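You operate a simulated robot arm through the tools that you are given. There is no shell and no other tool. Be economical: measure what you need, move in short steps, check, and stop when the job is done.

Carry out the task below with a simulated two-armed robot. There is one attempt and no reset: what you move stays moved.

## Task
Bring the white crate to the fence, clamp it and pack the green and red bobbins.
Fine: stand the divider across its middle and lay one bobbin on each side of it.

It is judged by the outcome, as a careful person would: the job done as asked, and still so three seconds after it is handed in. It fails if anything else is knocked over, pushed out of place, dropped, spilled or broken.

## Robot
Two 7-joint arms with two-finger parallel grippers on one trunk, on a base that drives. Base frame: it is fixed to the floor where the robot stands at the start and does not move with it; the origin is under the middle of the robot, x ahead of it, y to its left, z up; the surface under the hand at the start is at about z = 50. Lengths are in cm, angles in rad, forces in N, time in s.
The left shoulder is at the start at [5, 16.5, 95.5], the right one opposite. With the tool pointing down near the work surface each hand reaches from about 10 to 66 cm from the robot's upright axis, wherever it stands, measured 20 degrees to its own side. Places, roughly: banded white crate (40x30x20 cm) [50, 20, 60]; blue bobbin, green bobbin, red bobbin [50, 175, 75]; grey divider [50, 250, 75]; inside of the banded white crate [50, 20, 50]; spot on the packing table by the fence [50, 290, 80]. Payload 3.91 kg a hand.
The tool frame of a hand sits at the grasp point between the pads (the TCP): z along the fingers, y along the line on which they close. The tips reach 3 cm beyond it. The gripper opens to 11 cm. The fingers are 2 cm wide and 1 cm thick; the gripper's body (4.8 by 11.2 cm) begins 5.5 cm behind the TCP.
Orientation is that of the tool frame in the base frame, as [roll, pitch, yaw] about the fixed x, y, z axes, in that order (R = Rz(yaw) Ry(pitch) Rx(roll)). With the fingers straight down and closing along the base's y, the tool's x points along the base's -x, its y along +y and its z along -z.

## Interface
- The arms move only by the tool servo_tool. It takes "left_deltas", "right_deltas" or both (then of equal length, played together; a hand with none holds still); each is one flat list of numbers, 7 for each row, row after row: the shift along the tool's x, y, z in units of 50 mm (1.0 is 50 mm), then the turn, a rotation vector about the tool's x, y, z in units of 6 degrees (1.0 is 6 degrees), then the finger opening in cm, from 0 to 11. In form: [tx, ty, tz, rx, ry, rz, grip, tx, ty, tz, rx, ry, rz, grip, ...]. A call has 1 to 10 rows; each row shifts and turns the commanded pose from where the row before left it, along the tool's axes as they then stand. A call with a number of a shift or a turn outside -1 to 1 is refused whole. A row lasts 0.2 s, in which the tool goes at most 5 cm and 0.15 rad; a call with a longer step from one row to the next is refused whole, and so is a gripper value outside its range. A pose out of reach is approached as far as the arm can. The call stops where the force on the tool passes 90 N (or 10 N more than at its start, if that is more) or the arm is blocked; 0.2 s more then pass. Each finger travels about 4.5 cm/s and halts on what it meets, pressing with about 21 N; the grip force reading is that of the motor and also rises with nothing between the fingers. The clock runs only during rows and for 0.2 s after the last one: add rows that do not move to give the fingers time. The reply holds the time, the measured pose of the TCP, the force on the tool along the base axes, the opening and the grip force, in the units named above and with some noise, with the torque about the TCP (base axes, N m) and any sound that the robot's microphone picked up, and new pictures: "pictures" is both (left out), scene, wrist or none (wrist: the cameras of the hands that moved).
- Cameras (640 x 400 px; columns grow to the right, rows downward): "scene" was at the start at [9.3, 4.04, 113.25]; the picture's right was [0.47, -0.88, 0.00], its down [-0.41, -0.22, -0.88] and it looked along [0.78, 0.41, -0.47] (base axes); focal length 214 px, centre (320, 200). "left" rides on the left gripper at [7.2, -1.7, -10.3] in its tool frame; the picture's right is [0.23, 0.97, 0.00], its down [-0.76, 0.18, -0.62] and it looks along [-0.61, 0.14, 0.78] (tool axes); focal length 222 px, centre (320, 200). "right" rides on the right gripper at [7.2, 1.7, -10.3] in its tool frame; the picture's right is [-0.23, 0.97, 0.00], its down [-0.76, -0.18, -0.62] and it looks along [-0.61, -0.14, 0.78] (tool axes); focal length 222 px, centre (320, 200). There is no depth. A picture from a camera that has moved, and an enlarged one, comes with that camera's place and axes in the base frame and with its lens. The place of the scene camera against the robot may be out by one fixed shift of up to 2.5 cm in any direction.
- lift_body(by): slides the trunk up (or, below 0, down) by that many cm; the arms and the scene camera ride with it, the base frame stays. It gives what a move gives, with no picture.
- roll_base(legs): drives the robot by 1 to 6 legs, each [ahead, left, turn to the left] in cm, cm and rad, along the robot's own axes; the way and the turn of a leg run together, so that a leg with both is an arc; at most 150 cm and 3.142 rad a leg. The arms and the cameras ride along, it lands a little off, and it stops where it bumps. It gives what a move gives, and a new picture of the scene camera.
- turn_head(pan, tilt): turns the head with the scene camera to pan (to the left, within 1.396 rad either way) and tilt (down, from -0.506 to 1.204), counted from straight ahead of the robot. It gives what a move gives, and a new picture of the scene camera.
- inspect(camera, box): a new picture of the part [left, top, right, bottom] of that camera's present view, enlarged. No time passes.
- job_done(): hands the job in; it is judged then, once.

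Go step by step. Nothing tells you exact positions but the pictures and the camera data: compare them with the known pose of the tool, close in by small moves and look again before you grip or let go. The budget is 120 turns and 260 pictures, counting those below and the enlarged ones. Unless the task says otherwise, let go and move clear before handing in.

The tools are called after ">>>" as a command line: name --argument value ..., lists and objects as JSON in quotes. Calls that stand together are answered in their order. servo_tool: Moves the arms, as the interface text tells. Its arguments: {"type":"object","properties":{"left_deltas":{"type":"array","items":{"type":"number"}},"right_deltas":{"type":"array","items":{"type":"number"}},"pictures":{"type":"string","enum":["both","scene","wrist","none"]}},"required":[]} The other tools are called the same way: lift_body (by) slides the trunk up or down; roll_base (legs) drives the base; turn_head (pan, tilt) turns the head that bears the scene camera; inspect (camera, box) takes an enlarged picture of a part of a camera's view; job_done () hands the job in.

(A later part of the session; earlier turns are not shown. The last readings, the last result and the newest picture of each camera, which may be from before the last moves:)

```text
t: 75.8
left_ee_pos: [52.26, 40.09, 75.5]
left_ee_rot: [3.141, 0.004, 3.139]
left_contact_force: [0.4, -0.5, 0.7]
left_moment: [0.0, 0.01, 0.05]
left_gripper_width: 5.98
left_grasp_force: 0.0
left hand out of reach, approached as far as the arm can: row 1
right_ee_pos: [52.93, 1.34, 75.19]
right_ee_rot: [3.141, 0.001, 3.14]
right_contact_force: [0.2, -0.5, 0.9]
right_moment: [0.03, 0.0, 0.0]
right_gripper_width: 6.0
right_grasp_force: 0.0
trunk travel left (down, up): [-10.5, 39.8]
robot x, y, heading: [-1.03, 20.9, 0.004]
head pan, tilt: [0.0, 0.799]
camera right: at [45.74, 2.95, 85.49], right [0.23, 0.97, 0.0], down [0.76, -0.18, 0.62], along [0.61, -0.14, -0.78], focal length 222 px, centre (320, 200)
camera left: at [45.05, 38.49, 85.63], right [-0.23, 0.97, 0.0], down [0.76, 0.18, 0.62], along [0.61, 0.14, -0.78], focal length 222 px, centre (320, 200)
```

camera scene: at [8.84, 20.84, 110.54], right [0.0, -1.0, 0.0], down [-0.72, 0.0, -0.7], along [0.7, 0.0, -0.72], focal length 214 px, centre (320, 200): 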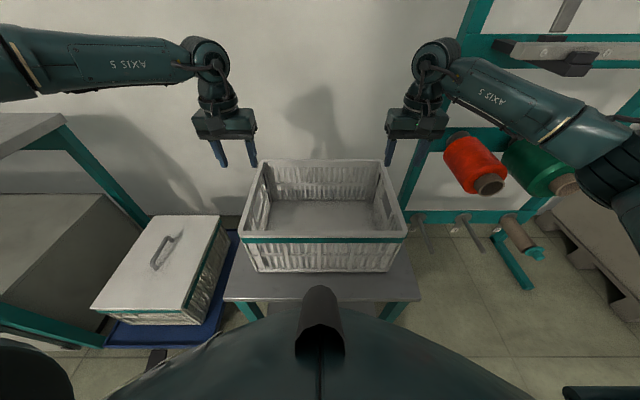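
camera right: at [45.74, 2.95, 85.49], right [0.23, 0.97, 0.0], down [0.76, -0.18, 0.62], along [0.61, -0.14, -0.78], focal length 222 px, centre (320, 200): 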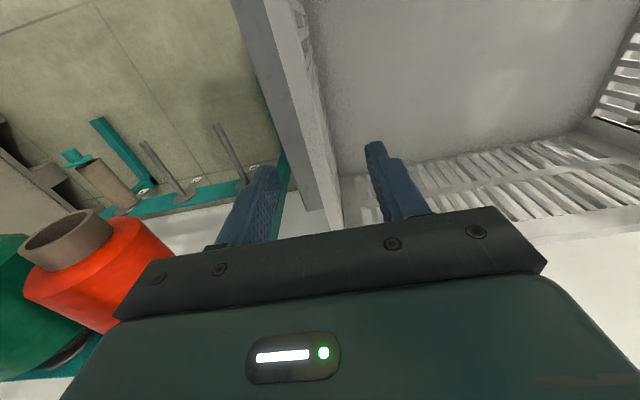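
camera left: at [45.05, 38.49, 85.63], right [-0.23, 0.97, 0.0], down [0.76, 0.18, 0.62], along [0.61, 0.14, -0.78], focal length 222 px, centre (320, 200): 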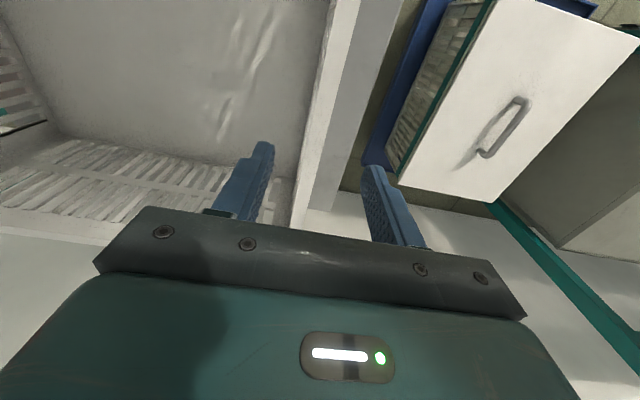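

Offsets are small enough (left hand at y=40.1, wall at ~39.6), so I align the right hand in x and lower the trunk to straddle the rims.

>>> lift_body --by -7.5

>>> servo_tool --right_deltas '[0.13, 0, 0, 0, 0, 0, 6, 0, 0, 0, 0, 0, 0, 6]' --left_deltas '[0, 0, 0, 0, 0, 0, 6, 0, 0, 0, 0, 0, 0, 6]'

```text
t: 77.0
left_ee_pos: [52.28, 40.34, 67.92]
left_ee_rot: [3.141, 0.003, 3.14]
left_contact_force: [0.3, 0.2, -1.1]
left_moment: [-0.01, 0.01, -0.01]
left_gripper_width: 6.0
left_grasp_force: 0.0
right_ee_pos: [53.17, 1.39, 67.63]
right_ee_rot: [-3.14, 0.002, 3.14]
right_contact_force: [0.1, 0.2, 1.1]
right_moment: [0.01, -0.01, -0.02]
right_gripper_width: 5.98
right_grasp_force: 0.0
trunk travel left (down, up): [-3.0, 47.3]
robot x, y, heading: [-0.6, 20.81, -0.004]
head pan, tilt: [0.0, 0.799]
```

```text
t: 77.6
left_ee_pos: [52.28, 40.18, 67.88]
left_ee_rot: [3.141, 0.001, 3.141]
left_contact_force: [-1.1, -0.4, 0.1]
left_moment: [-0.02, -0.01, -0.02]
left_gripper_width: 6.03
left_grasp_force: 0.1
right_ee_pos: [52.33, 1.34, 67.65]
right_ee_rot: [3.141, 0.0, 3.14]
right_contact_force: [-0.5, 0.6, -0.2]
right_moment: [0.01, 0.03, -0.02]
right_gripper_width: 5.99
right_grasp_force: 0.0
trunk travel left (down, up): [-3.0, 47.3]
robot x, y, heading: [-0.75, 21.0, -0.006]
head pan, tilt: [0.0, 0.799]
camera scene: at [8.83, 20.84, 96.04], right [0.0, -1.0, 0.0], down [-0.72, 0.0, -0.7], along [0.7, 0.0, -0.72], focal length 214 px, centre (320, 200)
camera right: at [45.05, 2.95, 78.03], right [0.23, 0.97, 0.0], down [0.76, -0.18, 0.62], along [0.61, -0.14, -0.78], focal length 222 px, centre (320, 200)
camera left: at [45.05, 38.49, 78.13], right [-0.23, 0.97, 0.0], down [0.76, 0.18, 0.62], along [0.61, 0.14, -0.78], focal length 222 px, centre (320, 200)
```

scene: 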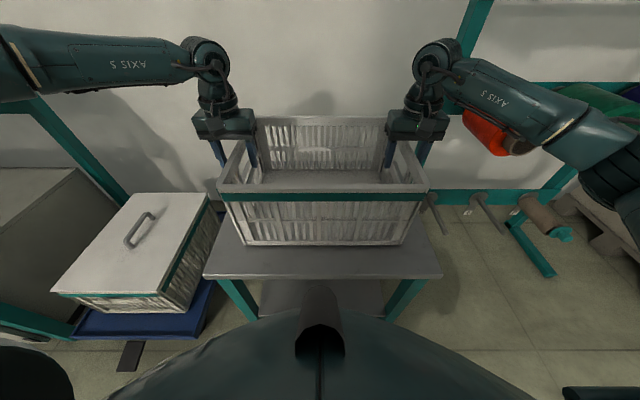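
right: 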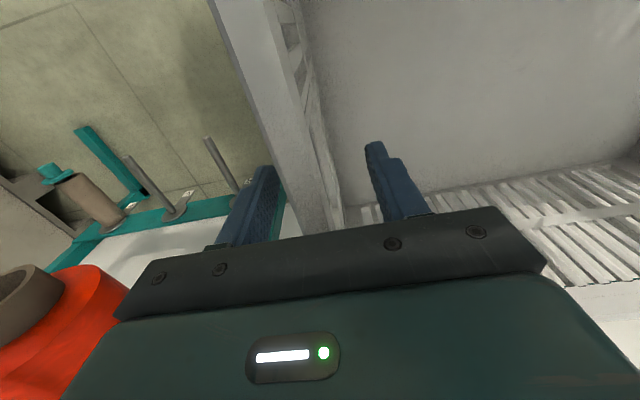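
left: 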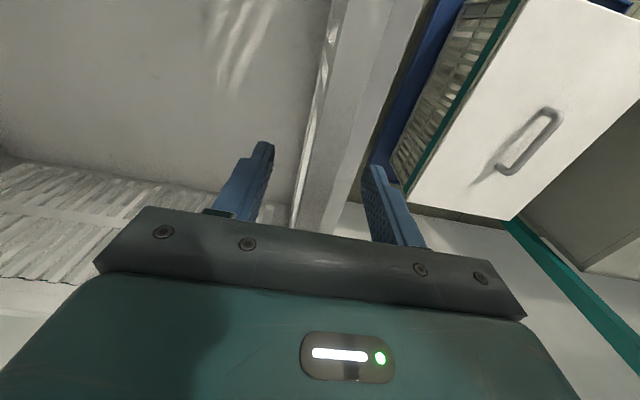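

Both walls lie between the fingers; closing the grippers.

>>> servo_tool --left_deltas '[0, 0, 0, 0, 0, 0, 3, 0, 0, 0, 0, 0, 0, 0, 0, 0, 0, 0, 0, 0, 0, 0, 0, 0, 0, 0, 0, 0, 0, 0, 0, 0, 0, 0, 0]' --right_deltas '[0, 0, 0, 0, 0, 0, 3, 0, 0, 0, 0, 0, 0, 0, 0, 0, 0, 0, 0, 0, 0, 0, 0, 0, 0, 0, 0, 0, 0, 0, 0, 0, 0, 0, 0]'

```text
t: 78.8
left_ee_pos: [52.41, 40.15, 67.96]
left_ee_rot: [-3.141, 0.002, 3.14]
left_contact_force: [1.4, -2.6, 0.6]
left_moment: [0.29, 0.06, 0.13]
left_gripper_width: 1.18
left_grasp_force: 20.9
right_ee_pos: [52.43, 1.29, 67.57]
right_ee_rot: [3.142, -0.002, 3.139]
right_contact_force: [-0.5, -0.6, 0.4]
right_moment: [-0.11, -0.01, 0.1]
right_gripper_width: 1.19
right_grasp_force: 21.1
trunk travel left (down, up): [-3.0, 47.3]
robot x, y, heading: [-0.53, 21.22, -0.004]
head pan, tilt: [0.0, 0.799]
camera scene: at [8.83, 20.82, 96.04], right [0.0, -1.0, 0.0], down [-0.72, 0.0, -0.7], along [0.7, 0.0, -0.72], focal length 214 px, centre (320, 200)
camera right: at [45.05, 2.94, 78.03], right [0.23, 0.97, 0.0], down [0.76, -0.18, 0.62], along [0.61, -0.14, -0.78], focal length 222 px, centre (320, 200)
camera left: at [45.05, 38.46, 78.14], right [-0.23, 0.97, 0.0], down [0.76, 0.18, 0.62], along [0.61, 0.14, -0.78], focal length 222 px, centre (320, 200)
```

scene: 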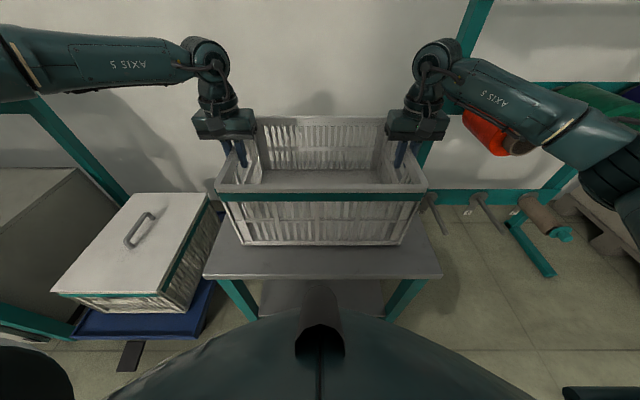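
right: 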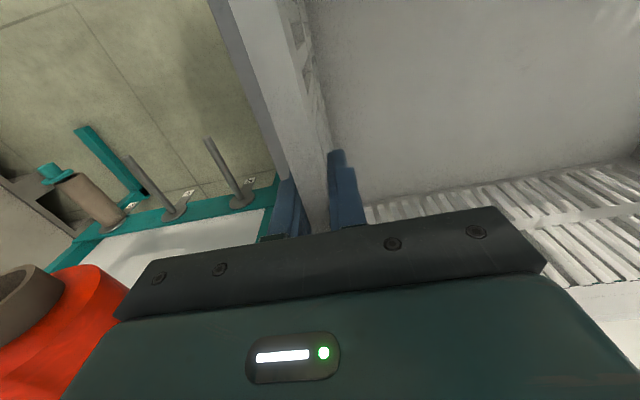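
left: 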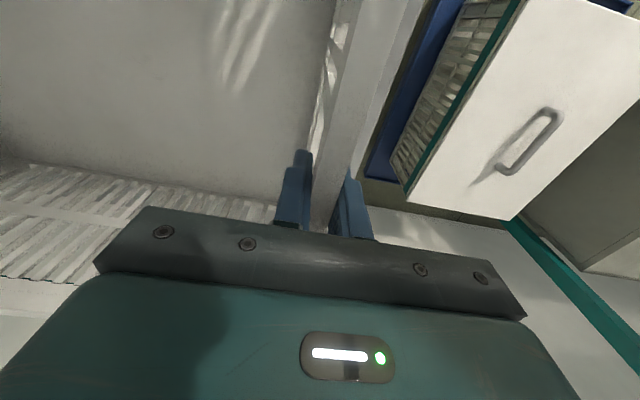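

Both walls are gripped (1.2 cm). Lift the trunk slightly to test the hold.

>>> lift_body --by 3

>>> inspect --camera "scene" --box '[160, 60, 480, 260]'

```text
t: 79.5
left_ee_pos: [52.31, 40.17, 70.82]
left_ee_rot: [3.141, -0.001, 3.141]
left_contact_force: [0.7, -1.2, -4.2]
left_moment: [0.17, 0.01, 0.13]
left_gripper_width: 1.18
left_grasp_force: 20.7
right_ee_pos: [52.45, 1.41, 70.5]
right_ee_rot: [-3.141, -0.003, -3.141]
right_contact_force: [-0.5, 2.0, -4.2]
right_moment: [-0.16, 0.12, 0.02]
right_gripper_width: 1.2
right_grasp_force: 21.2
trunk travel left (down, up): [-6.0, 44.3]
robot x, y, heading: [-0.31, 21.13, -0.004]
head pan, tilt: [0.0, 0.799]
```

```text
2.00 times, centred on (320, 160) of scene
camera zoom: at [8.9, 20.84, 99.03], right [0.0, -1.0, 0.0], down [-0.72, 0.0, -0.7], along [0.7, 0.0, -0.72], focal length 429 px, centre (320, 280)
```

zoom: 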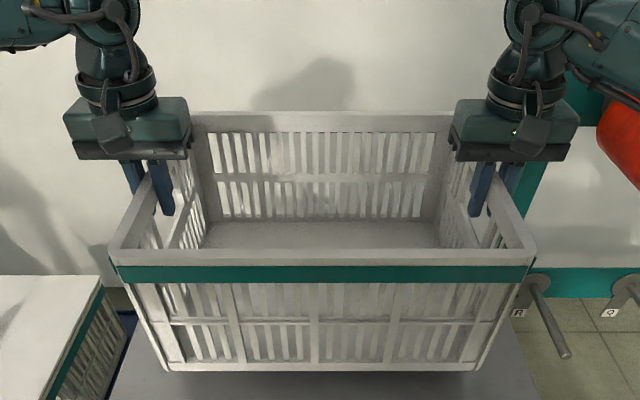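

The crate is light and held well. Back away from the rack first, then raise high for transport.

>>> lift_body --by 4

>>> roll_base --legs '[[-30, 0, 0]]'

>>> lift_body --by 36

>>> roll_base --legs '[[0, 135, 0], [0, 130, 0]]'

```text
t: 80.3
left_ee_pos: [52.36, 40.14, 74.81]
left_ee_rot: [-3.141, 0.0, 3.139]
left_contact_force: [0.4, -2.2, -5.4]
left_moment: [0.27, 0.03, 0.16]
left_gripper_width: 1.18
left_grasp_force: 21.2
right_ee_pos: [52.41, 1.3, 74.64]
right_ee_rot: [3.141, 0.0, 3.14]
right_contact_force: [-1.0, 2.8, -5.4]
right_moment: [-0.27, 0.13, 0.12]
right_gripper_width: 1.22
right_grasp_force: 21.3
trunk travel left (down, up): [-10.0, 40.3]
robot x, y, heading: [-0.71, 21.28, -0.006]
head pan, tilt: [0.0, 0.799]
```

```text
t: 82.4
left_ee_pos: [22.8, 40.11, 74.83]
left_ee_rot: [-3.141, 0.0, 3.137]
left_contact_force: [1.0, -3.7, -3.9]
left_moment: [0.3, -0.05, 0.13]
left_gripper_width: 1.21
left_grasp_force: 21.7
right_ee_pos: [22.61, 1.24, 74.66]
right_ee_rot: [3.14, 0.001, 3.136]
right_contact_force: [-0.2, 3.7, -4.2]
right_moment: [-0.21, 0.2, 0.1]
right_gripper_width: 1.19
right_grasp_force: 21.0
trunk travel left (down, up): [-10.0, 40.3]
robot x, y, heading: [-29.94, 21.39, -0.002]
head pan, tilt: [0.0, 0.799]
camera scene: at [-20.8, 20.88, 103.03], right [-0.01, -1.0, 0.0], down [-0.72, 0.0, -0.7], along [0.7, 0.0, -0.72], focal length 214 px, centre (320, 200)
```

scene: 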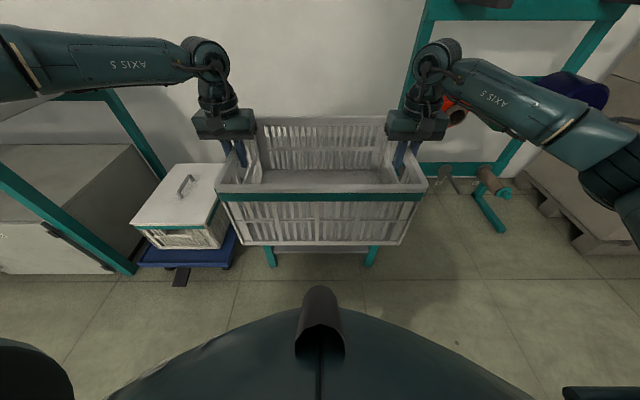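

```text
t: 85.9
left_ee_pos: [22.76, 40.09, 110.61]
left_ee_rot: [3.141, 0.002, 3.138]
left_contact_force: [1.6, -1.1, -5.3]
left_moment: [0.26, 0.09, 0.1]
left_gripper_width: 1.18
left_grasp_force: 20.9
right_ee_pos: [22.65, 1.28, 110.56]
right_ee_rot: [-3.141, -0.001, 3.137]
right_contact_force: [-0.2, 0.5, -4.4]
right_moment: [-0.2, 0.08, 0.11]
right_gripper_width: 1.2
right_grasp_force: 20.6
trunk travel left (down, up): [-46.0, 4.3]
robot x, y, heading: [-30.21, 21.19, -0.005]
head pan, tilt: [0.0, 0.799]
```

```text
t: 108.9
left_ee_pos: [25.07, 302.77, 110.93]
left_ee_rot: [-3.141, 0.001, 3.135]
left_contact_force: [1.2, -1.1, -4.8]
left_moment: [0.23, 0.11, 0.11]
left_gripper_width: 1.21
left_grasp_force: 20.8
right_ee_pos: [24.96, 264.06, 110.56]
right_ee_rot: [-3.14, 0.001, 3.136]
right_contact_force: [-1.1, 0.8, -4.5]
right_moment: [-0.27, 0.02, 0.11]
right_gripper_width: 1.19
right_grasp_force: 20.2
trunk travel left (down, up): [-46.0, 4.3]
robot x, y, heading: [-27.97, 283.95, -0.009]
head pan, tilt: [0.0, 0.799]
camera scene: at [-18.47, 283.77, 139.03], right [-0.01, -1.0, 0.0], down [-0.72, 0.01, -0.7], along [0.7, -0.01, -0.72], focal length 214 px, centre (320, 200)
```

scene: 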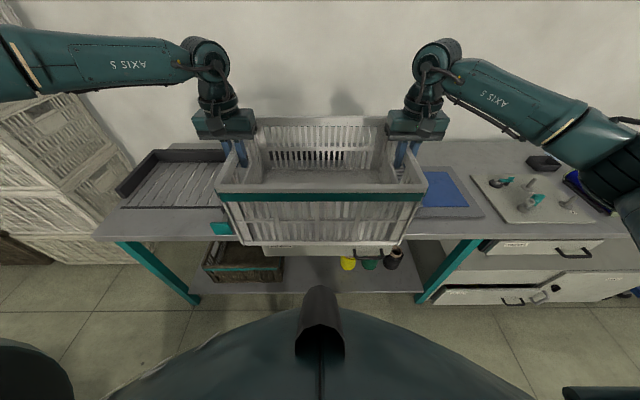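

The crate is now in front of the fence at the right height. I'll move 4.5 cm left and 25 cm ahead, keeping it above the table, then check.

>>> roll_base --legs '[[0, 4.5, 0.009], [25, 0, 0]]'

>>> inspect --camera "right" --box '[0, 0, 640, 400]'

>>> inspect --camera "left" --box '[0, 0, 640, 400]'

```text
t: 111.4
left_ee_pos: [49.64, 308.07, 110.81]
left_ee_rot: [3.14, 0.0, -3.135]
left_contact_force: [-0.5, -1.8, -4.7]
left_moment: [0.24, 0.18, 0.12]
left_gripper_width: 1.17
left_grasp_force: 21.2
right_ee_pos: [49.98, 269.22, 110.59]
right_ee_rot: [-3.141, -0.004, -3.134]
right_contact_force: [-1.4, 0.4, -4.9]
right_moment: [-0.23, -0.01, 0.06]
right_gripper_width: 1.2
right_grasp_force: 21.4
trunk travel left (down, up): [-46.0, 4.3]
robot x, y, heading: [-3.07, 288.72, 0.005]
head pan, tilt: [0.0, 0.799]
camera scene: at [6.32, 288.38, 139.02], right [0.01, -1.0, 0.0], down [-0.72, 0.0, -0.7], along [0.7, 0.0, -0.72], focal length 214 px, centre (320, 200)
```

scene: 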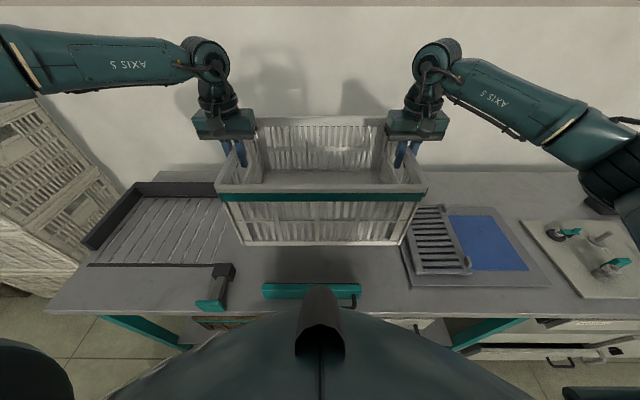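

```text
1.00 times, centred on (320, 200) of right (not enlarged: the box is as wide or as high as the picture)
camera zoom: at [42.65, 270.76, 120.94], right [0.22, 0.98, 0.0], down [0.76, -0.17, 0.62], along [0.61, -0.14, -0.78], focal length 222 px, centre (320, 200)
```

zoom: 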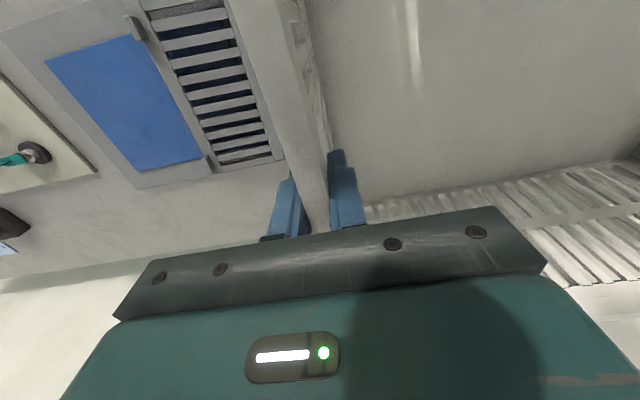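

```text
1.00 times, centred on (320, 200) of left (not enlarged: the box is as wide or as high as the picture)
camera zoom: at [42.38, 306.28, 121.05], right [-0.23, 0.97, 0.0], down [0.76, 0.18, 0.62], along [0.61, 0.14, -0.78], focal length 222 px, centre (320, 200)
```

zoom: 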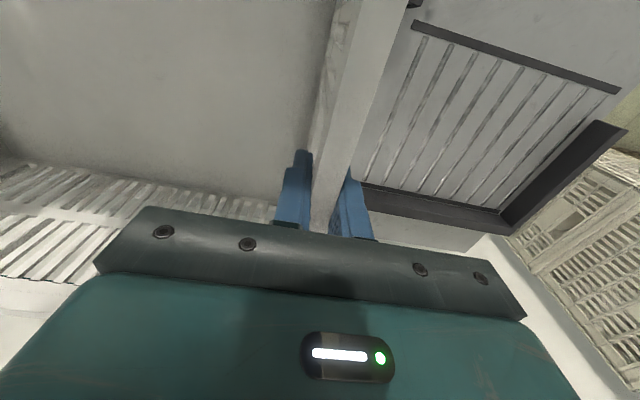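

The spot lies between the bar (x≈33) and the fence face (x≈71). I'll creep 3 cm forward, then lower the crate towards the table.

>>> roll_base --legs '[[3, 0, 0]]'

>>> lift_body --by -14

>>> turn_head --pan 0.0 --tilt 0.95

>>> inspect --camera "scene" --box '[160, 120, 480, 320]'

```text
t: 112.2
left_ee_pos: [52.62, 308.12, 110.78]
left_ee_rot: [3.141, 0.001, -3.134]
left_contact_force: [0.9, -1.3, -4.8]
left_moment: [0.15, 0.18, 0.08]
left_gripper_width: 1.19
left_grasp_force: 21.0
right_ee_pos: [52.85, 269.27, 110.53]
right_ee_rot: [3.141, -0.002, -3.137]
right_contact_force: [0.0, 1.6, -4.4]
right_moment: [-0.18, -0.03, 0.07]
right_gripper_width: 1.17
right_grasp_force: 20.5
trunk travel left (down, up): [-46.0, 4.3]
robot x, y, heading: [-0.32, 288.36, 0.008]
head pan, tilt: [0.0, 0.799]
camera scene: at [9.29, 288.4, 139.02], right [0.01, -1.0, 0.0], down [-0.72, 0.0, -0.7], along [0.7, 0.0, -0.72], focal length 214 px, centre (320, 200)
```

scene: 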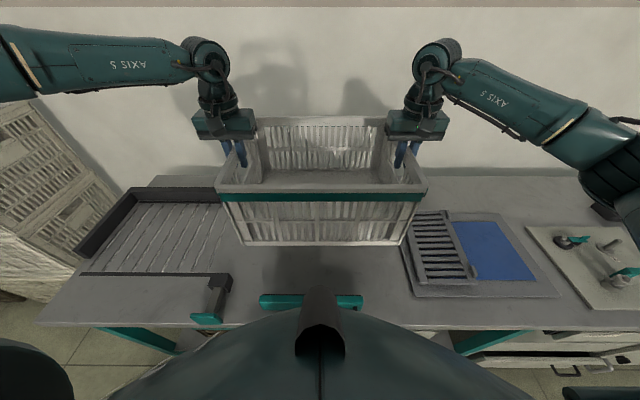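

```text
t: 113.9
left_ee_pos: [52.51, 308.04, 96.95]
left_ee_rot: [3.141, -0.001, -3.135]
left_contact_force: [0.7, -1.6, -3.6]
left_moment: [0.08, 0.16, 0.07]
left_gripper_width: 1.18
left_grasp_force: 21.1
right_ee_pos: [52.71, 269.23, 96.59]
right_ee_rot: [3.14, -0.002, -3.135]
right_contact_force: [0.3, 1.3, -5.0]
right_moment: [-0.11, -0.01, 0.01]
right_gripper_width: 1.18
right_grasp_force: 20.8
trunk travel left (down, up): [-32.0, 18.3]
robot x, y, heading: [-0.14, 288.74, 0.005]
head pan, tilt: [0.0, 0.799]
```

```text
t: 114.6
left_ee_pos: [52.61, 308.12, 96.87]
left_ee_rot: [-3.141, -0.001, -3.134]
left_contact_force: [1.2, -1.6, -4.5]
left_moment: [0.14, 0.15, 0.1]
left_gripper_width: 1.17
left_grasp_force: 20.8
right_ee_pos: [52.87, 269.25, 96.7]
right_ee_rot: [-3.142, -0.002, -3.135]
right_contact_force: [0.0, 1.8, -4.2]
right_moment: [-0.08, 0.02, 0.04]
right_gripper_width: 1.18
right_grasp_force: 21.7
trunk travel left (down, up): [-32.0, 18.3]
robot x, y, heading: [-0.01, 288.2, 0.006]
head pan, tilt: [0.0, 0.949]
camera scene: at [8.37, 288.4, 123.88], right [0.01, -1.0, 0.0], down [-0.81, -0.01, -0.58], along [0.58, 0.0, -0.81], focal length 214 px, centre (320, 200)
```

scene: 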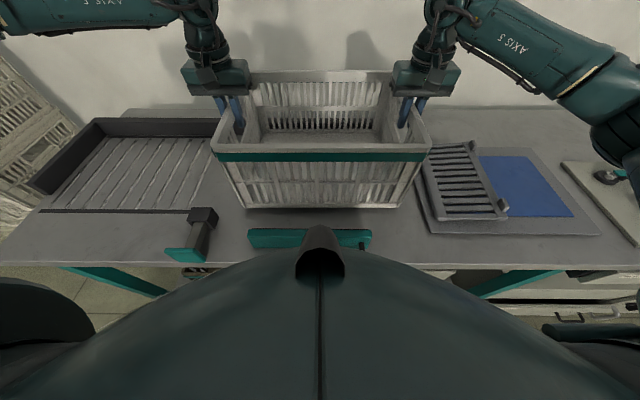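

```text
2.00 times, centred on (320, 220) of scene
camera zoom: at [8.37, 288.4, 123.88], right [0.01, -1.0, 0.0], down [-0.81, -0.01, -0.58], along [0.58, 0.0, -0.81], focal length 429 px, centre (320, 160)
```

zoom: 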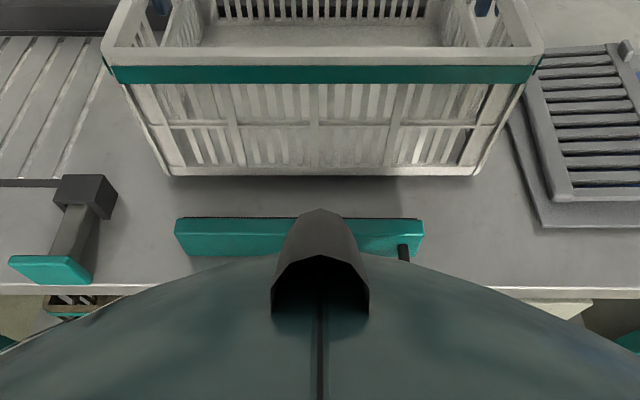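

The crate is well centred in front of the bar. Lowering onto the table.

>>> lift_body --by -3.3

>>> lift_body --by -0.8

>>> inspect --camera "scene" --box '[160, 80, 480, 280]'

```text
t: 115.4
left_ee_pos: [52.26, 307.99, 93.67]
left_ee_rot: [-3.141, 0.001, -3.134]
left_contact_force: [1.0, 1.7, 11.8]
left_moment: [0.45, -0.03, 0.06]
left_gripper_width: 1.21
left_grasp_force: 21.1
right_ee_pos: [52.6, 269.36, 93.43]
right_ee_rot: [3.14, 0.003, -3.134]
right_contact_force: [-0.8, 0.1, 12.3]
right_moment: [-0.27, 0.12, -0.01]
right_gripper_width: 1.19
right_grasp_force: 20.9
trunk travel left (down, up): [-28.7, 21.6]
robot x, y, heading: [-0.23, 288.48, 0.007]
head pan, tilt: [0.0, 0.949]
```

```text
t: 116.0
left_ee_pos: [52.27, 308.09, 92.89]
left_ee_rot: [3.142, 0.006, -3.136]
left_contact_force: [-0.3, 1.2, 12.6]
left_moment: [0.47, -0.39, 0.04]
left_gripper_width: 1.18
left_grasp_force: 20.9
right_ee_pos: [52.63, 269.29, 92.74]
right_ee_rot: [3.141, 0.003, -3.135]
right_contact_force: [-1.3, -1.0, 14.5]
right_moment: [-0.11, -0.2, 0.0]
right_gripper_width: 1.21
right_grasp_force: 21.4
trunk travel left (down, up): [-27.9, 22.4]
robot x, y, heading: [-0.09, 288.7, 0.008]
head pan, tilt: [0.0, 0.949]
```

```text
2.00 times, centred on (320, 180) of scene
camera zoom: at [8.05, 288.4, 119.81], right [0.01, -1.0, 0.0], down [-0.81, -0.01, -0.58], along [0.58, 0.0, -0.81], focal length 429 px, centre (320, 240)
```

zoom: 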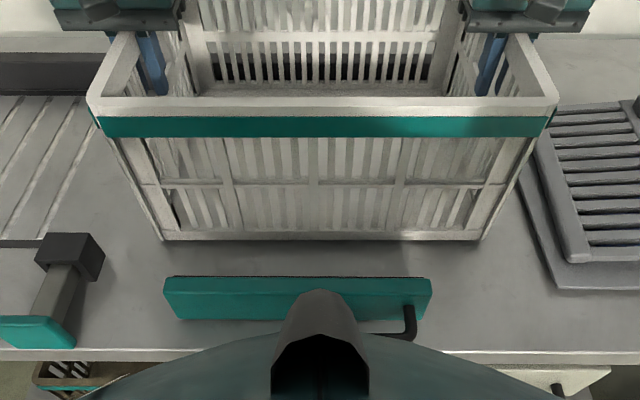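

The crate stands on the table. Releasing and raising the hands clear.

>>> servo_tool --left_deltas '[0, 0, 0, 0, 0, 0, 4, 0, 0, 0, 0, 0, 0, 4, 0, 0, 0, 0, 0, 0, 4]' --right_deltas '[0, 0, 0, 0, 0, 0, 4, 0, 0, 0, 0, 0, 0, 4, 0, 0, 0, 0, 0, 0, 4]' --pictures "none"

>>> lift_body --by 14

>>> roll_base --legs '[[-12, 0, -0.007]]'

```text
t: 116.8
left_ee_pos: [52.33, 308.14, 92.78]
left_ee_rot: [-3.141, 0.001, -3.135]
left_contact_force: [0.1, 0.3, 0.7]
left_moment: [-0.03, 0.01, 0.03]
left_gripper_width: 4.02
left_grasp_force: 0.0
right_ee_pos: [52.74, 269.2, 92.47]
right_ee_rot: [3.141, -0.001, -3.136]
right_contact_force: [-2.7, -0.6, 3.6]
right_moment: [0.01, -0.24, 0.02]
right_gripper_width: 4.01
right_grasp_force: 0.1
trunk travel left (down, up): [-27.9, 22.4]
robot x, y, heading: [-0.22, 288.64, 0.011]
head pan, tilt: [0.0, 0.949]
```

```text
t: 118.4
left_ee_pos: [52.51, 308.07, 106.75]
left_ee_rot: [-3.141, -0.001, -3.135]
left_contact_force: [0.7, -0.3, 0.1]
left_moment: [-0.02, 0.0, 0.0]
left_gripper_width: 3.98
left_grasp_force: 0.0
right_ee_pos: [52.81, 269.34, 106.52]
right_ee_rot: [3.14, -0.001, -3.134]
right_contact_force: [-0.5, 0.0, -0.2]
right_moment: [-0.01, -0.01, -0.03]
right_gripper_width: 3.96
right_grasp_force: 0.1
trunk travel left (down, up): [-41.9, 8.4]
robot x, y, heading: [-0.58, 288.44, 0.012]
head pan, tilt: [0.0, 0.949]
```

```text
t: 119.7
left_ee_pos: [40.61, 307.65, 106.88]
left_ee_rot: [-3.141, 0.001, -3.141]
left_contact_force: [-0.6, -0.3, 0.7]
left_moment: [0.0, -0.01, 0.01]
left_gripper_width: 3.99
left_grasp_force: 0.0
right_ee_pos: [40.58, 268.82, 106.61]
right_ee_rot: [-3.141, 0.001, 3.141]
right_contact_force: [-0.6, -0.9, -0.1]
right_moment: [0.01, -0.05, -0.02]
right_gripper_width: 3.99
right_grasp_force: 0.0
trunk travel left (down, up): [-41.9, 8.4]
robot x, y, heading: [-12.25, 288.85, -0.001]
head pan, tilt: [0.0, 0.949]
camera scene: at [-3.73, 288.28, 133.8], right [0.0, -1.0, 0.0], down [-0.81, 0.0, -0.58], along [0.58, 0.0, -0.81], focal length 214 px, centre (320, 200)
```

scene: 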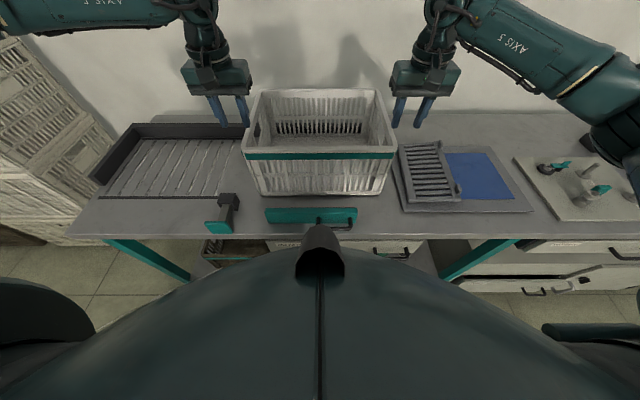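

Zooming on the bar, plunger and the crate from here.

>>> inspect --camera "scene" --box '[190, 170, 390, 250]'

>>> inspect --camera "left" --box '[0, 0, 400, 250]'

>>> inspect --camera "right" --box '[100, 0, 640, 260]'

```text
3.20 times, centred on (290, 210) of scene
camera zoom: at [-3.73, 288.28, 133.8], right [0.0, -1.0, 0.0], down [-0.81, 0.0, -0.58], along [0.58, 0.0, -0.81], focal length 686 px, centre (416, 168)
```

zoom: 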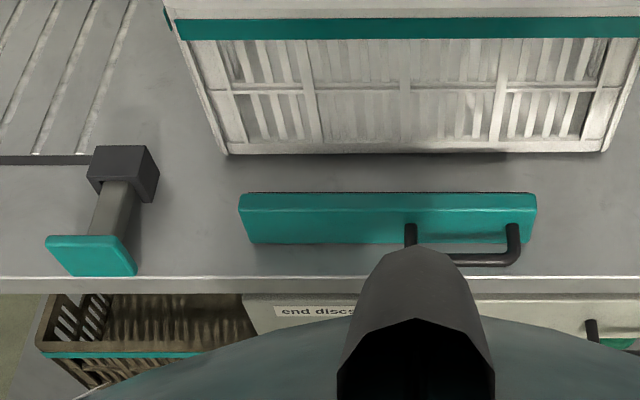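

```text
1.60 times, centred on (200, 125) of left
camera zoom: at [33.3, 305.92, 117.05], right [-0.23, 0.97, 0.0], down [0.76, 0.18, 0.62], along [0.61, 0.14, -0.78], focal length 355 px, centre (512, 320)
```

zoom: 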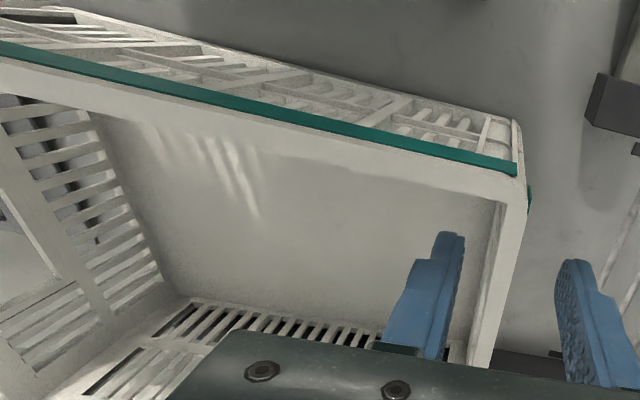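

```text
1.19 times, centred on (370, 130) of right
camera zoom: at [33.3, 270.4, 116.96], right [0.23, 0.97, 0.0], down [0.76, -0.18, 0.62], along [0.61, -0.14, -0.78], focal length 263 px, centre (261, 283)
```

zoom: 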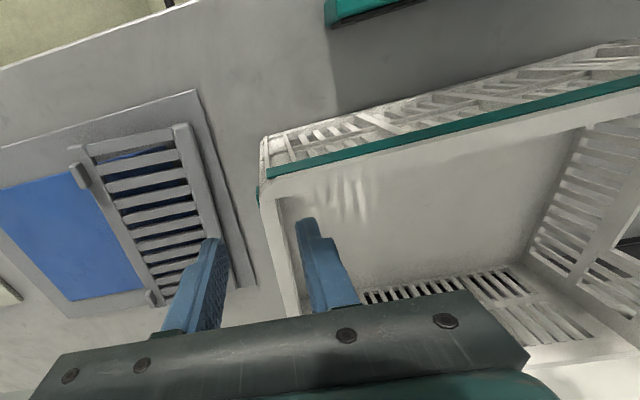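

The bar spans y≈277–305, centred at ≈291, matching the spot. I'll bring the left hand in front of the bar (fingers closed) to push it toward the crate.

>>> servo_tool --left_deltas '[0.88, 0, 0, 0, 0, 0, 0, 0.88, 0, 0, 0, 0, 0, 0, 0.88, 0, 0, 0, 0, 0, 0, 0.88, 0, 0, 0, 0, 0, 0, 0.88, 0, 0, 0, 0, 0, 0, 0, -0.62, 0.4, 0, 0, 0, 0, 0, -0.62, 0.4, 0, 0, 0, 0, 0, -0.62, 0.4, 0, 0, 0, 0, 0, -0.62, 0.4, 0, 0, 0, 0, 0, -0.62, 0.4, 0, 0, 0, 0]' --pictures "none"

>>> servo_tool --left_deltas '[0, 0, 0, 0, -0.94, 0, 0, 0, 0, 0, 0, -0.94, 0, 0, 0, 0, 0, 0, -0.94, 0, 0, 0, 0, 0, 0, -0.94, 0, 0, 0, 0, 0, 0, -0.94, 0, 0, 0, 0, 0, 0, -0.94, 0, 0, 0, 0, 0, 0, -0.94, 0, 0, 0, 0, 0, 0, -0.94, 0, 0, 0, 0, 0, 0, 0, 0, 0]'

```text
t: 121.9
left_ee_pos: [18.68, 299.1, 99.5]
left_ee_rot: [-3.139, 0.001, -3.141]
left_contact_force: [-0.2, 0.2, 0.7]
left_moment: [-0.01, 0.02, 0.02]
left_gripper_width: 0.0
left_grasp_force: 21.2
left hand out of reach, approached as far as the arm can: row 9, 10
right_ee_pos: [40.66, 268.79, 106.51]
right_ee_rot: [-3.141, -0.001, -3.141]
right_contact_force: [-0.4, 0.3, 0.5]
right_moment: [0.02, 0.04, 0.01]
right_gripper_width: 3.97
right_grasp_force: 0.0
trunk travel left (down, up): [-41.9, 8.4]
robot x, y, heading: [-11.98, 288.61, -0.001]
head pan, tilt: [0.0, 0.949]
```

```text
t: 123.9
left_ee_pos: [26.2, 301.34, 101.44]
left_ee_rot: [-3.14, 0.789, -3.141]
left_contact_force: [0.9, -0.3, 0.9]
left_moment: [0.03, 0.01, 0.0]
left_gripper_width: 0.0
left_grasp_force: 20.9
left hand out of reach, approached as far as the arm can: row 2, 3, 4, 5, 6, 7, 8
right_ee_pos: [40.61, 268.76, 106.53]
right_ee_rot: [3.141, 0.0, 3.142]
right_contact_force: [0.5, -0.9, 0.1]
right_moment: [-0.01, 0.0, 0.02]
right_gripper_width: 4.0
right_grasp_force: 0.1
trunk travel left (down, up): [-41.9, 8.4]
robot x, y, heading: [-12.32, 288.61, 0.003]
head pan, tilt: [0.0, 0.949]
camera scene: at [-3.63, 288.28, 133.79], right [0.0, -1.0, 0.0], down [-0.81, 0.0, -0.58], along [0.58, 0.0, -0.81], focal length 214 px, centre (320, 200)
camera left: at [13.7, 299.65, 103.42], right [-0.16, 0.97, -0.16], down [0.09, 0.18, 0.98], along [0.98, 0.14, -0.12], focal length 222 px, centre (320, 200)
```

scene: 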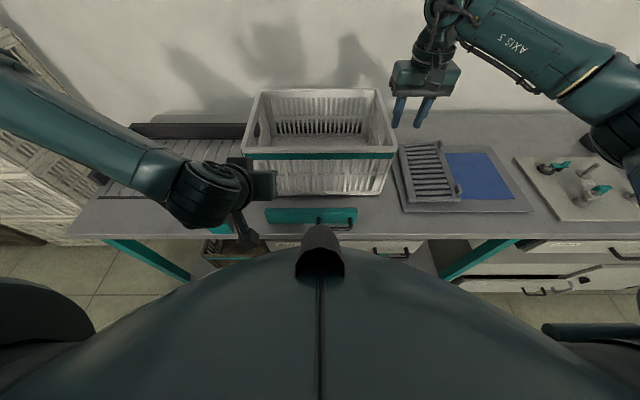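
left: 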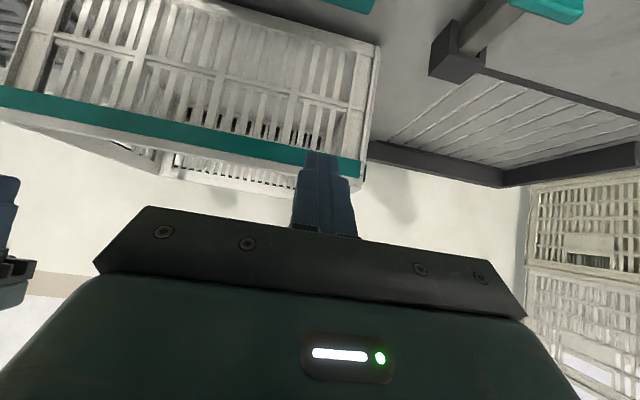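

The arm is cramped near the body, so I'll back the base up and shift right, then lower the trunk to bring the finger to bar height.

>>> roll_base --legs '[[-22, -10, 0]]'

>>> lift_body --by -21.5

>>> turn_head --pan 0.2 --tilt 0.75

>>> inspect --camera "left" --box '[0, 0, 640, 400]'

```text
t: 125.7
left_ee_pos: [4.06, 291.45, 101.37]
left_ee_rot: [-3.139, 0.786, 3.139]
left_contact_force: [-0.5, -0.5, 0.4]
left_moment: [0.02, 0.04, 0.0]
left_gripper_width: 0.01
left_grasp_force: 21.1
right_ee_pos: [18.6, 258.89, 106.61]
right_ee_rot: [-3.14, 0.0, 3.137]
right_contact_force: [-0.4, 0.4, 0.2]
right_moment: [0.04, -0.02, 0.03]
right_gripper_width: 3.97
right_grasp_force: 0.0
trunk travel left (down, up): [-41.9, 8.4]
robot x, y, heading: [-34.31, 278.55, 0.0]
head pan, tilt: [0.0, 0.949]
camera scene: at [-25.71, 278.42, 133.79], right [0.0, -1.0, 0.0], down [-0.81, 0.0, -0.58], along [0.58, 0.0, -0.81], focal length 214 px, centre (320, 200)
```

scene: 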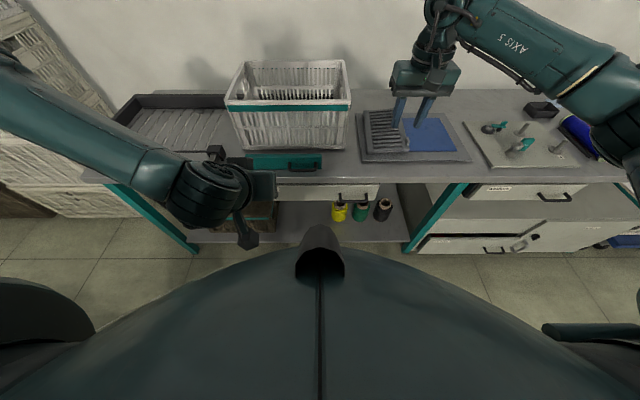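

```text
t: 128.0
left_ee_pos: [4.16, 291.37, 79.86]
left_ee_rot: [-3.14, 0.787, 3.14]
left_contact_force: [0.3, -0.2, 0.4]
left_moment: [0.0, -0.02, -0.02]
left_gripper_width: 0.0
left_grasp_force: 21.3
right_ee_pos: [18.63, 258.87, 85.0]
right_ee_rot: [3.141, -0.001, 3.137]
right_contact_force: [0.0, 0.1, 0.3]
right_moment: [0.0, -0.01, 0.01]
right_gripper_width: 3.98
right_grasp_force: 0.0
trunk travel left (down, up): [-20.4, 29.9]
robot x, y, heading: [-34.38, 279.02, -0.004]
head pan, tilt: [0.0, 0.949]
```

```text
t: 128.7
left_ee_pos: [4.13, 291.32, 79.8]
left_ee_rot: [-3.14, 0.786, 3.139]
left_contact_force: [-0.2, -0.3, -0.6]
left_moment: [0.0, 0.02, 0.0]
left_gripper_width: 0.0
left_grasp_force: 21.3
right_ee_pos: [18.67, 258.85, 85.02]
right_ee_rot: [-3.141, 0.0, 3.139]
right_contact_force: [0.3, -0.3, 0.6]
right_moment: [-0.02, 0.01, 0.01]
right_gripper_width: 3.98
right_grasp_force: 0.0
trunk travel left (down, up): [-20.4, 29.9]
robot x, y, heading: [-34.1, 278.93, -0.007]
head pan, tilt: [0.201, 0.75]
camera scene: at [-24.79, 280.1, 113.84], right [0.2, -0.98, 0.0], down [-0.67, -0.13, -0.73], along [0.72, 0.14, -0.68], focal length 214 px, centre (320, 200)
```

scene: 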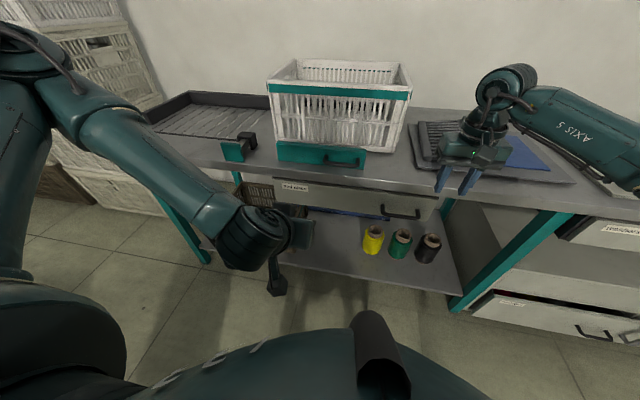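

```text
1.00 times, centred on (320, 200) of left (not enlarged: the box is as wide or as high as the picture)
camera zoom: at [-8.31, 289.79, 81.93], right [-0.16, 0.97, -0.16], down [0.1, 0.18, 0.98], along [0.98, 0.14, -0.12], focal length 222 px, centre (320, 200)
```

zoom: 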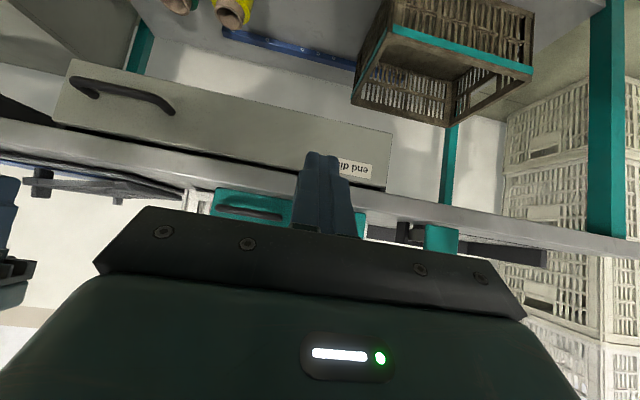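

The finger lines up with the bar just left of its handle. Advancing to just short of it, with a 2 cm shift left.

>>> servo_tool --left_deltas '[-0.65, 0.4, 0.65, 0, 0, 0, 0, -0.65, 0, 0.65, 0, 0, 0, 0, -0.65, 0, 0.65, 0, 0, 0, 0, -0.65, 0, 0.65, 0, 0, 0, 0, 0, 0, 0, 0, 0, 0, 0]'

```text
refused: row 1 steps farther than a row can; nothing moved
```

>>> servo_tool --left_deltas '[-0.6, 0.4, 0.6, 0, 0, 0, 0, -0.65, 0, 0.65, 0, 0, 0, 0, -0.65, 0, 0.65, 0, 0, 0, 0, -0.65, 0, 0.65, 0, 0, 0, 0, 0, 0, 0, 0, 0, 0, 0]'

```text
t: 129.9
left_ee_pos: [21.89, 294.02, 80.11]
left_ee_rot: [-3.139, 0.787, 3.138]
left_contact_force: [-0.9, 0.1, 0.1]
left_moment: [0.0, -0.01, 0.02]
left_gripper_width: 0.0
left_grasp_force: 21.5
left hand out of reach, approached as far as the arm can: row 4
right_ee_pos: [18.6, 258.85, 85.0]
right_ee_rot: [-3.141, 0.0, 3.139]
right_contact_force: [-0.3, 0.5, -0.8]
right_moment: [-0.03, 0.02, -0.04]
right_gripper_width: 4.0
right_grasp_force: 0.1
trunk travel left (down, up): [-20.4, 29.9]
robot x, y, heading: [-34.05, 278.71, -0.005]
head pan, tilt: [0.201, 0.75]
camera scene: at [-24.78, 280.1, 113.84], right [0.2, -0.98, 0.0], down [-0.67, -0.13, -0.73], along [0.72, 0.14, -0.68], focal length 214 px, centre (320, 200)
camera left: at [9.53, 292.27, 82.15], right [-0.16, 0.97, -0.16], down [0.1, 0.18, 0.98], along [0.98, 0.14, -0.12], focal length 222 px, centre (320, 200)
```

scene: 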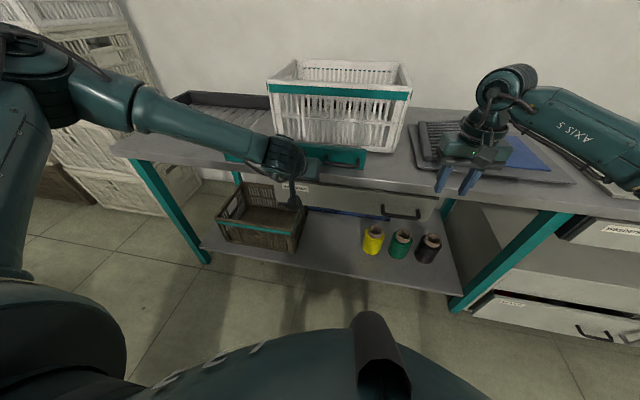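
left: 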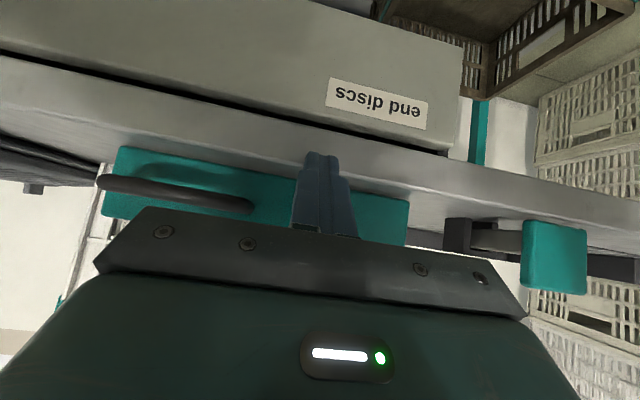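

The arm is at its reach; I'll pull the right hand back out of the way and use the base to advance the finger.

>>> servo_tool --right_deltas '[0, 0, -1, 0, 0, 0, 4, 0, 0, -1, 0, 0, 0, 4, 0, -0.5, -0.8, 0, 0, 0, 4]' --pictures "none"

>>> roll_base --legs '[[5, 0, 0.005]]'

>>> inspect --camera "left" --box '[0, 0, 640, 400]'

```text
t: 130.7
left_ee_pos: [21.9, 293.86, 80.1]
left_ee_rot: [-3.139, 0.787, 3.139]
left_contact_force: [0.5, 0.3, 0.4]
left_moment: [0.01, 0.03, 0.02]
left_gripper_width: 0.01
left_grasp_force: 21.2
right_ee_pos: [18.55, 256.49, 99.15]
right_ee_rot: [-3.14, -0.002, 3.139]
right_contact_force: [0.3, -1.2, -0.6]
right_moment: [-0.01, 0.02, -0.03]
right_gripper_width: 3.99
right_grasp_force: 0.0
trunk travel left (down, up): [-20.4, 29.9]
robot x, y, heading: [-34.19, 278.22, -0.006]
head pan, tilt: [0.201, 0.75]
```

```text
t: 131.6
left_ee_pos: [24.16, 293.99, 80.34]
left_ee_rot: [-3.14, 0.778, 3.141]
left_contact_force: [-16.6, 2.4, 11.3]
left_moment: [0.16, 0.1, 0.06]
left_gripper_width: 0.0
left_grasp_force: 21.2
right_ee_pos: [21.63, 256.78, 99.14]
right_ee_rot: [3.14, 0.0, -3.139]
right_contact_force: [-0.3, -0.8, -0.8]
right_moment: [0.01, 0.0, 0.02]
right_gripper_width: 3.99
right_grasp_force: 0.1
trunk travel left (down, up): [-20.4, 29.9]
robot x, y, heading: [-31.17, 278.85, 0.001]
head pan, tilt: [0.201, 0.75]
stopped in leg 1: the force on the tool passed its limit at 105 N (the readings are from after the stop); the commanded pose is now the measured one
camera scene: at [-22.02, 280.18, 113.85], right [0.2, -0.98, 0.0], down [-0.67, -0.14, -0.73], along [0.72, 0.15, -0.68], focal length 214 px, centre (320, 200)
```

scene: 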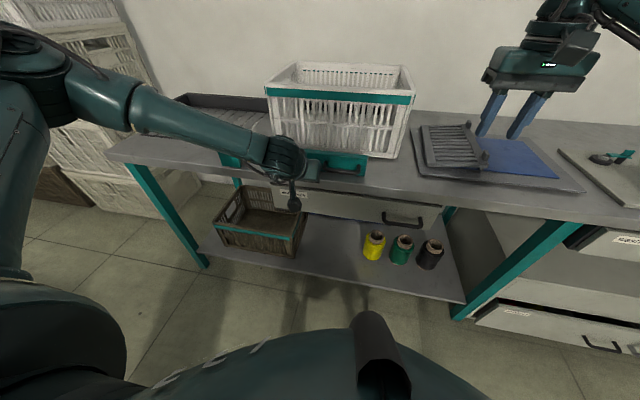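

```text
1.00 times, centred on (320, 200) of left (not enlarged: the box is as wide or as high as the picture)
camera zoom: at [11.63, 292.32, 82.44], right [-0.16, 0.97, -0.16], down [0.11, 0.18, 0.98], along [0.98, 0.14, -0.13], focal length 222 px, centre (320, 200)
```

zoom: 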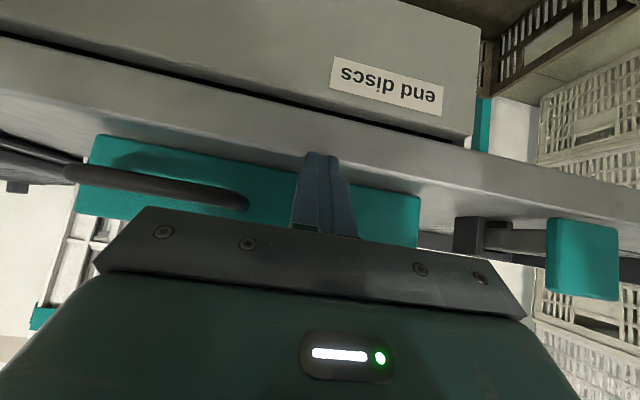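

The push stopped at high force while the bar seems not to have moved; the low fingertip may have met the table edge. I'll back the hand off, raise it, and bring the base closer so the arm itself can push gently.

>>> servo_tool --left_deltas '[0.65, 0, -0.65, 0, 0, 0, 0, 0.65, 0, -0.65, 0, 0, 0, 0, -0.28, 0, -0.28, 0, 0, 0, 0, 0, 0, 0, 0, 0, 0, 0]' --pictures "none"

>>> roll_base --legs '[[8, 0, 0]]'

>>> inspect --camera "left" --box '[0, 0, 640, 400]'

```text
t: 132.6
left_ee_pos: [15.08, 294.19, 82.45]
left_ee_rot: [-3.138, 0.772, -3.14]
left_contact_force: [-0.4, 0.1, 0.2]
left_moment: [0.01, 0.01, -0.01]
left_gripper_width: 0.0
left_grasp_force: 21.5
right_ee_pos: [21.7, 256.7, 98.91]
right_ee_rot: [-3.14, -0.002, -3.14]
right_contact_force: [-0.4, 0.8, -0.2]
right_moment: [0.03, -0.01, 0.0]
right_gripper_width: 4.01
right_grasp_force: 0.0
trunk travel left (down, up): [-20.4, 29.9]
robot x, y, heading: [-31.19, 279.12, 0.003]
head pan, tilt: [0.201, 0.75]
```

```text
t: 133.6
left_ee_pos: [23.08, 294.1, 82.37]
left_ee_rot: [-3.137, 0.773, 3.141]
left_contact_force: [0.4, 0.0, -0.1]
left_moment: [0.04, 0.02, -0.02]
left_gripper_width: 0.0
left_grasp_force: 20.9
right_ee_pos: [29.67, 256.69, 98.83]
right_ee_rot: [-3.141, -0.004, 3.141]
right_contact_force: [0.7, 1.0, -0.3]
right_moment: [-0.03, 0.01, -0.01]
right_gripper_width: 4.01
right_grasp_force: 0.0
trunk travel left (down, up): [-20.4, 29.9]
robot x, y, heading: [-23.7, 279.03, 0.003]
head pan, tilt: [0.201, 0.75]
camera scene: at [-13.88, 280.16, 113.83], right [0.2, -0.98, 0.0], down [-0.67, -0.14, -0.73], along [0.72, 0.15, -0.68], focal length 214 px, centre (320, 200)
```

scene: 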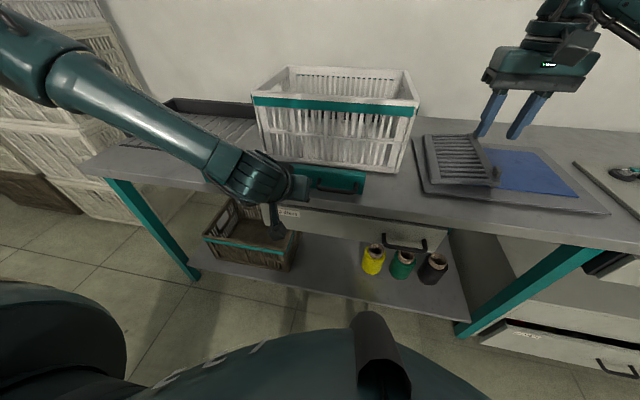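

```text
1.00 times, centred on (320, 200) of left (not enlarged: the box is as wide or as high as the picture)
camera zoom: at [10.63, 292.47, 84.56], right [-0.16, 0.97, -0.16], down [0.11, 0.18, 0.98], along [0.98, 0.14, -0.14], focal length 222 px, centre (320, 200)
```

zoom: 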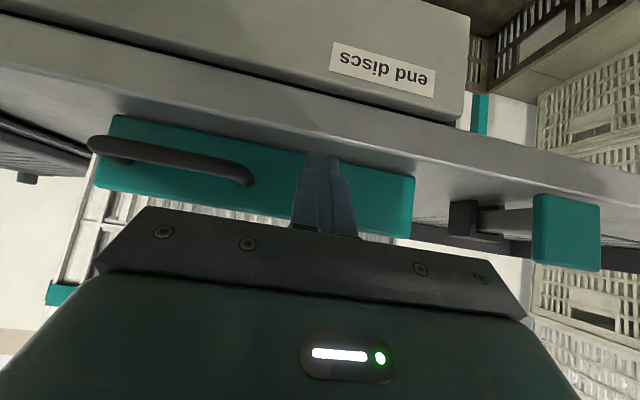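

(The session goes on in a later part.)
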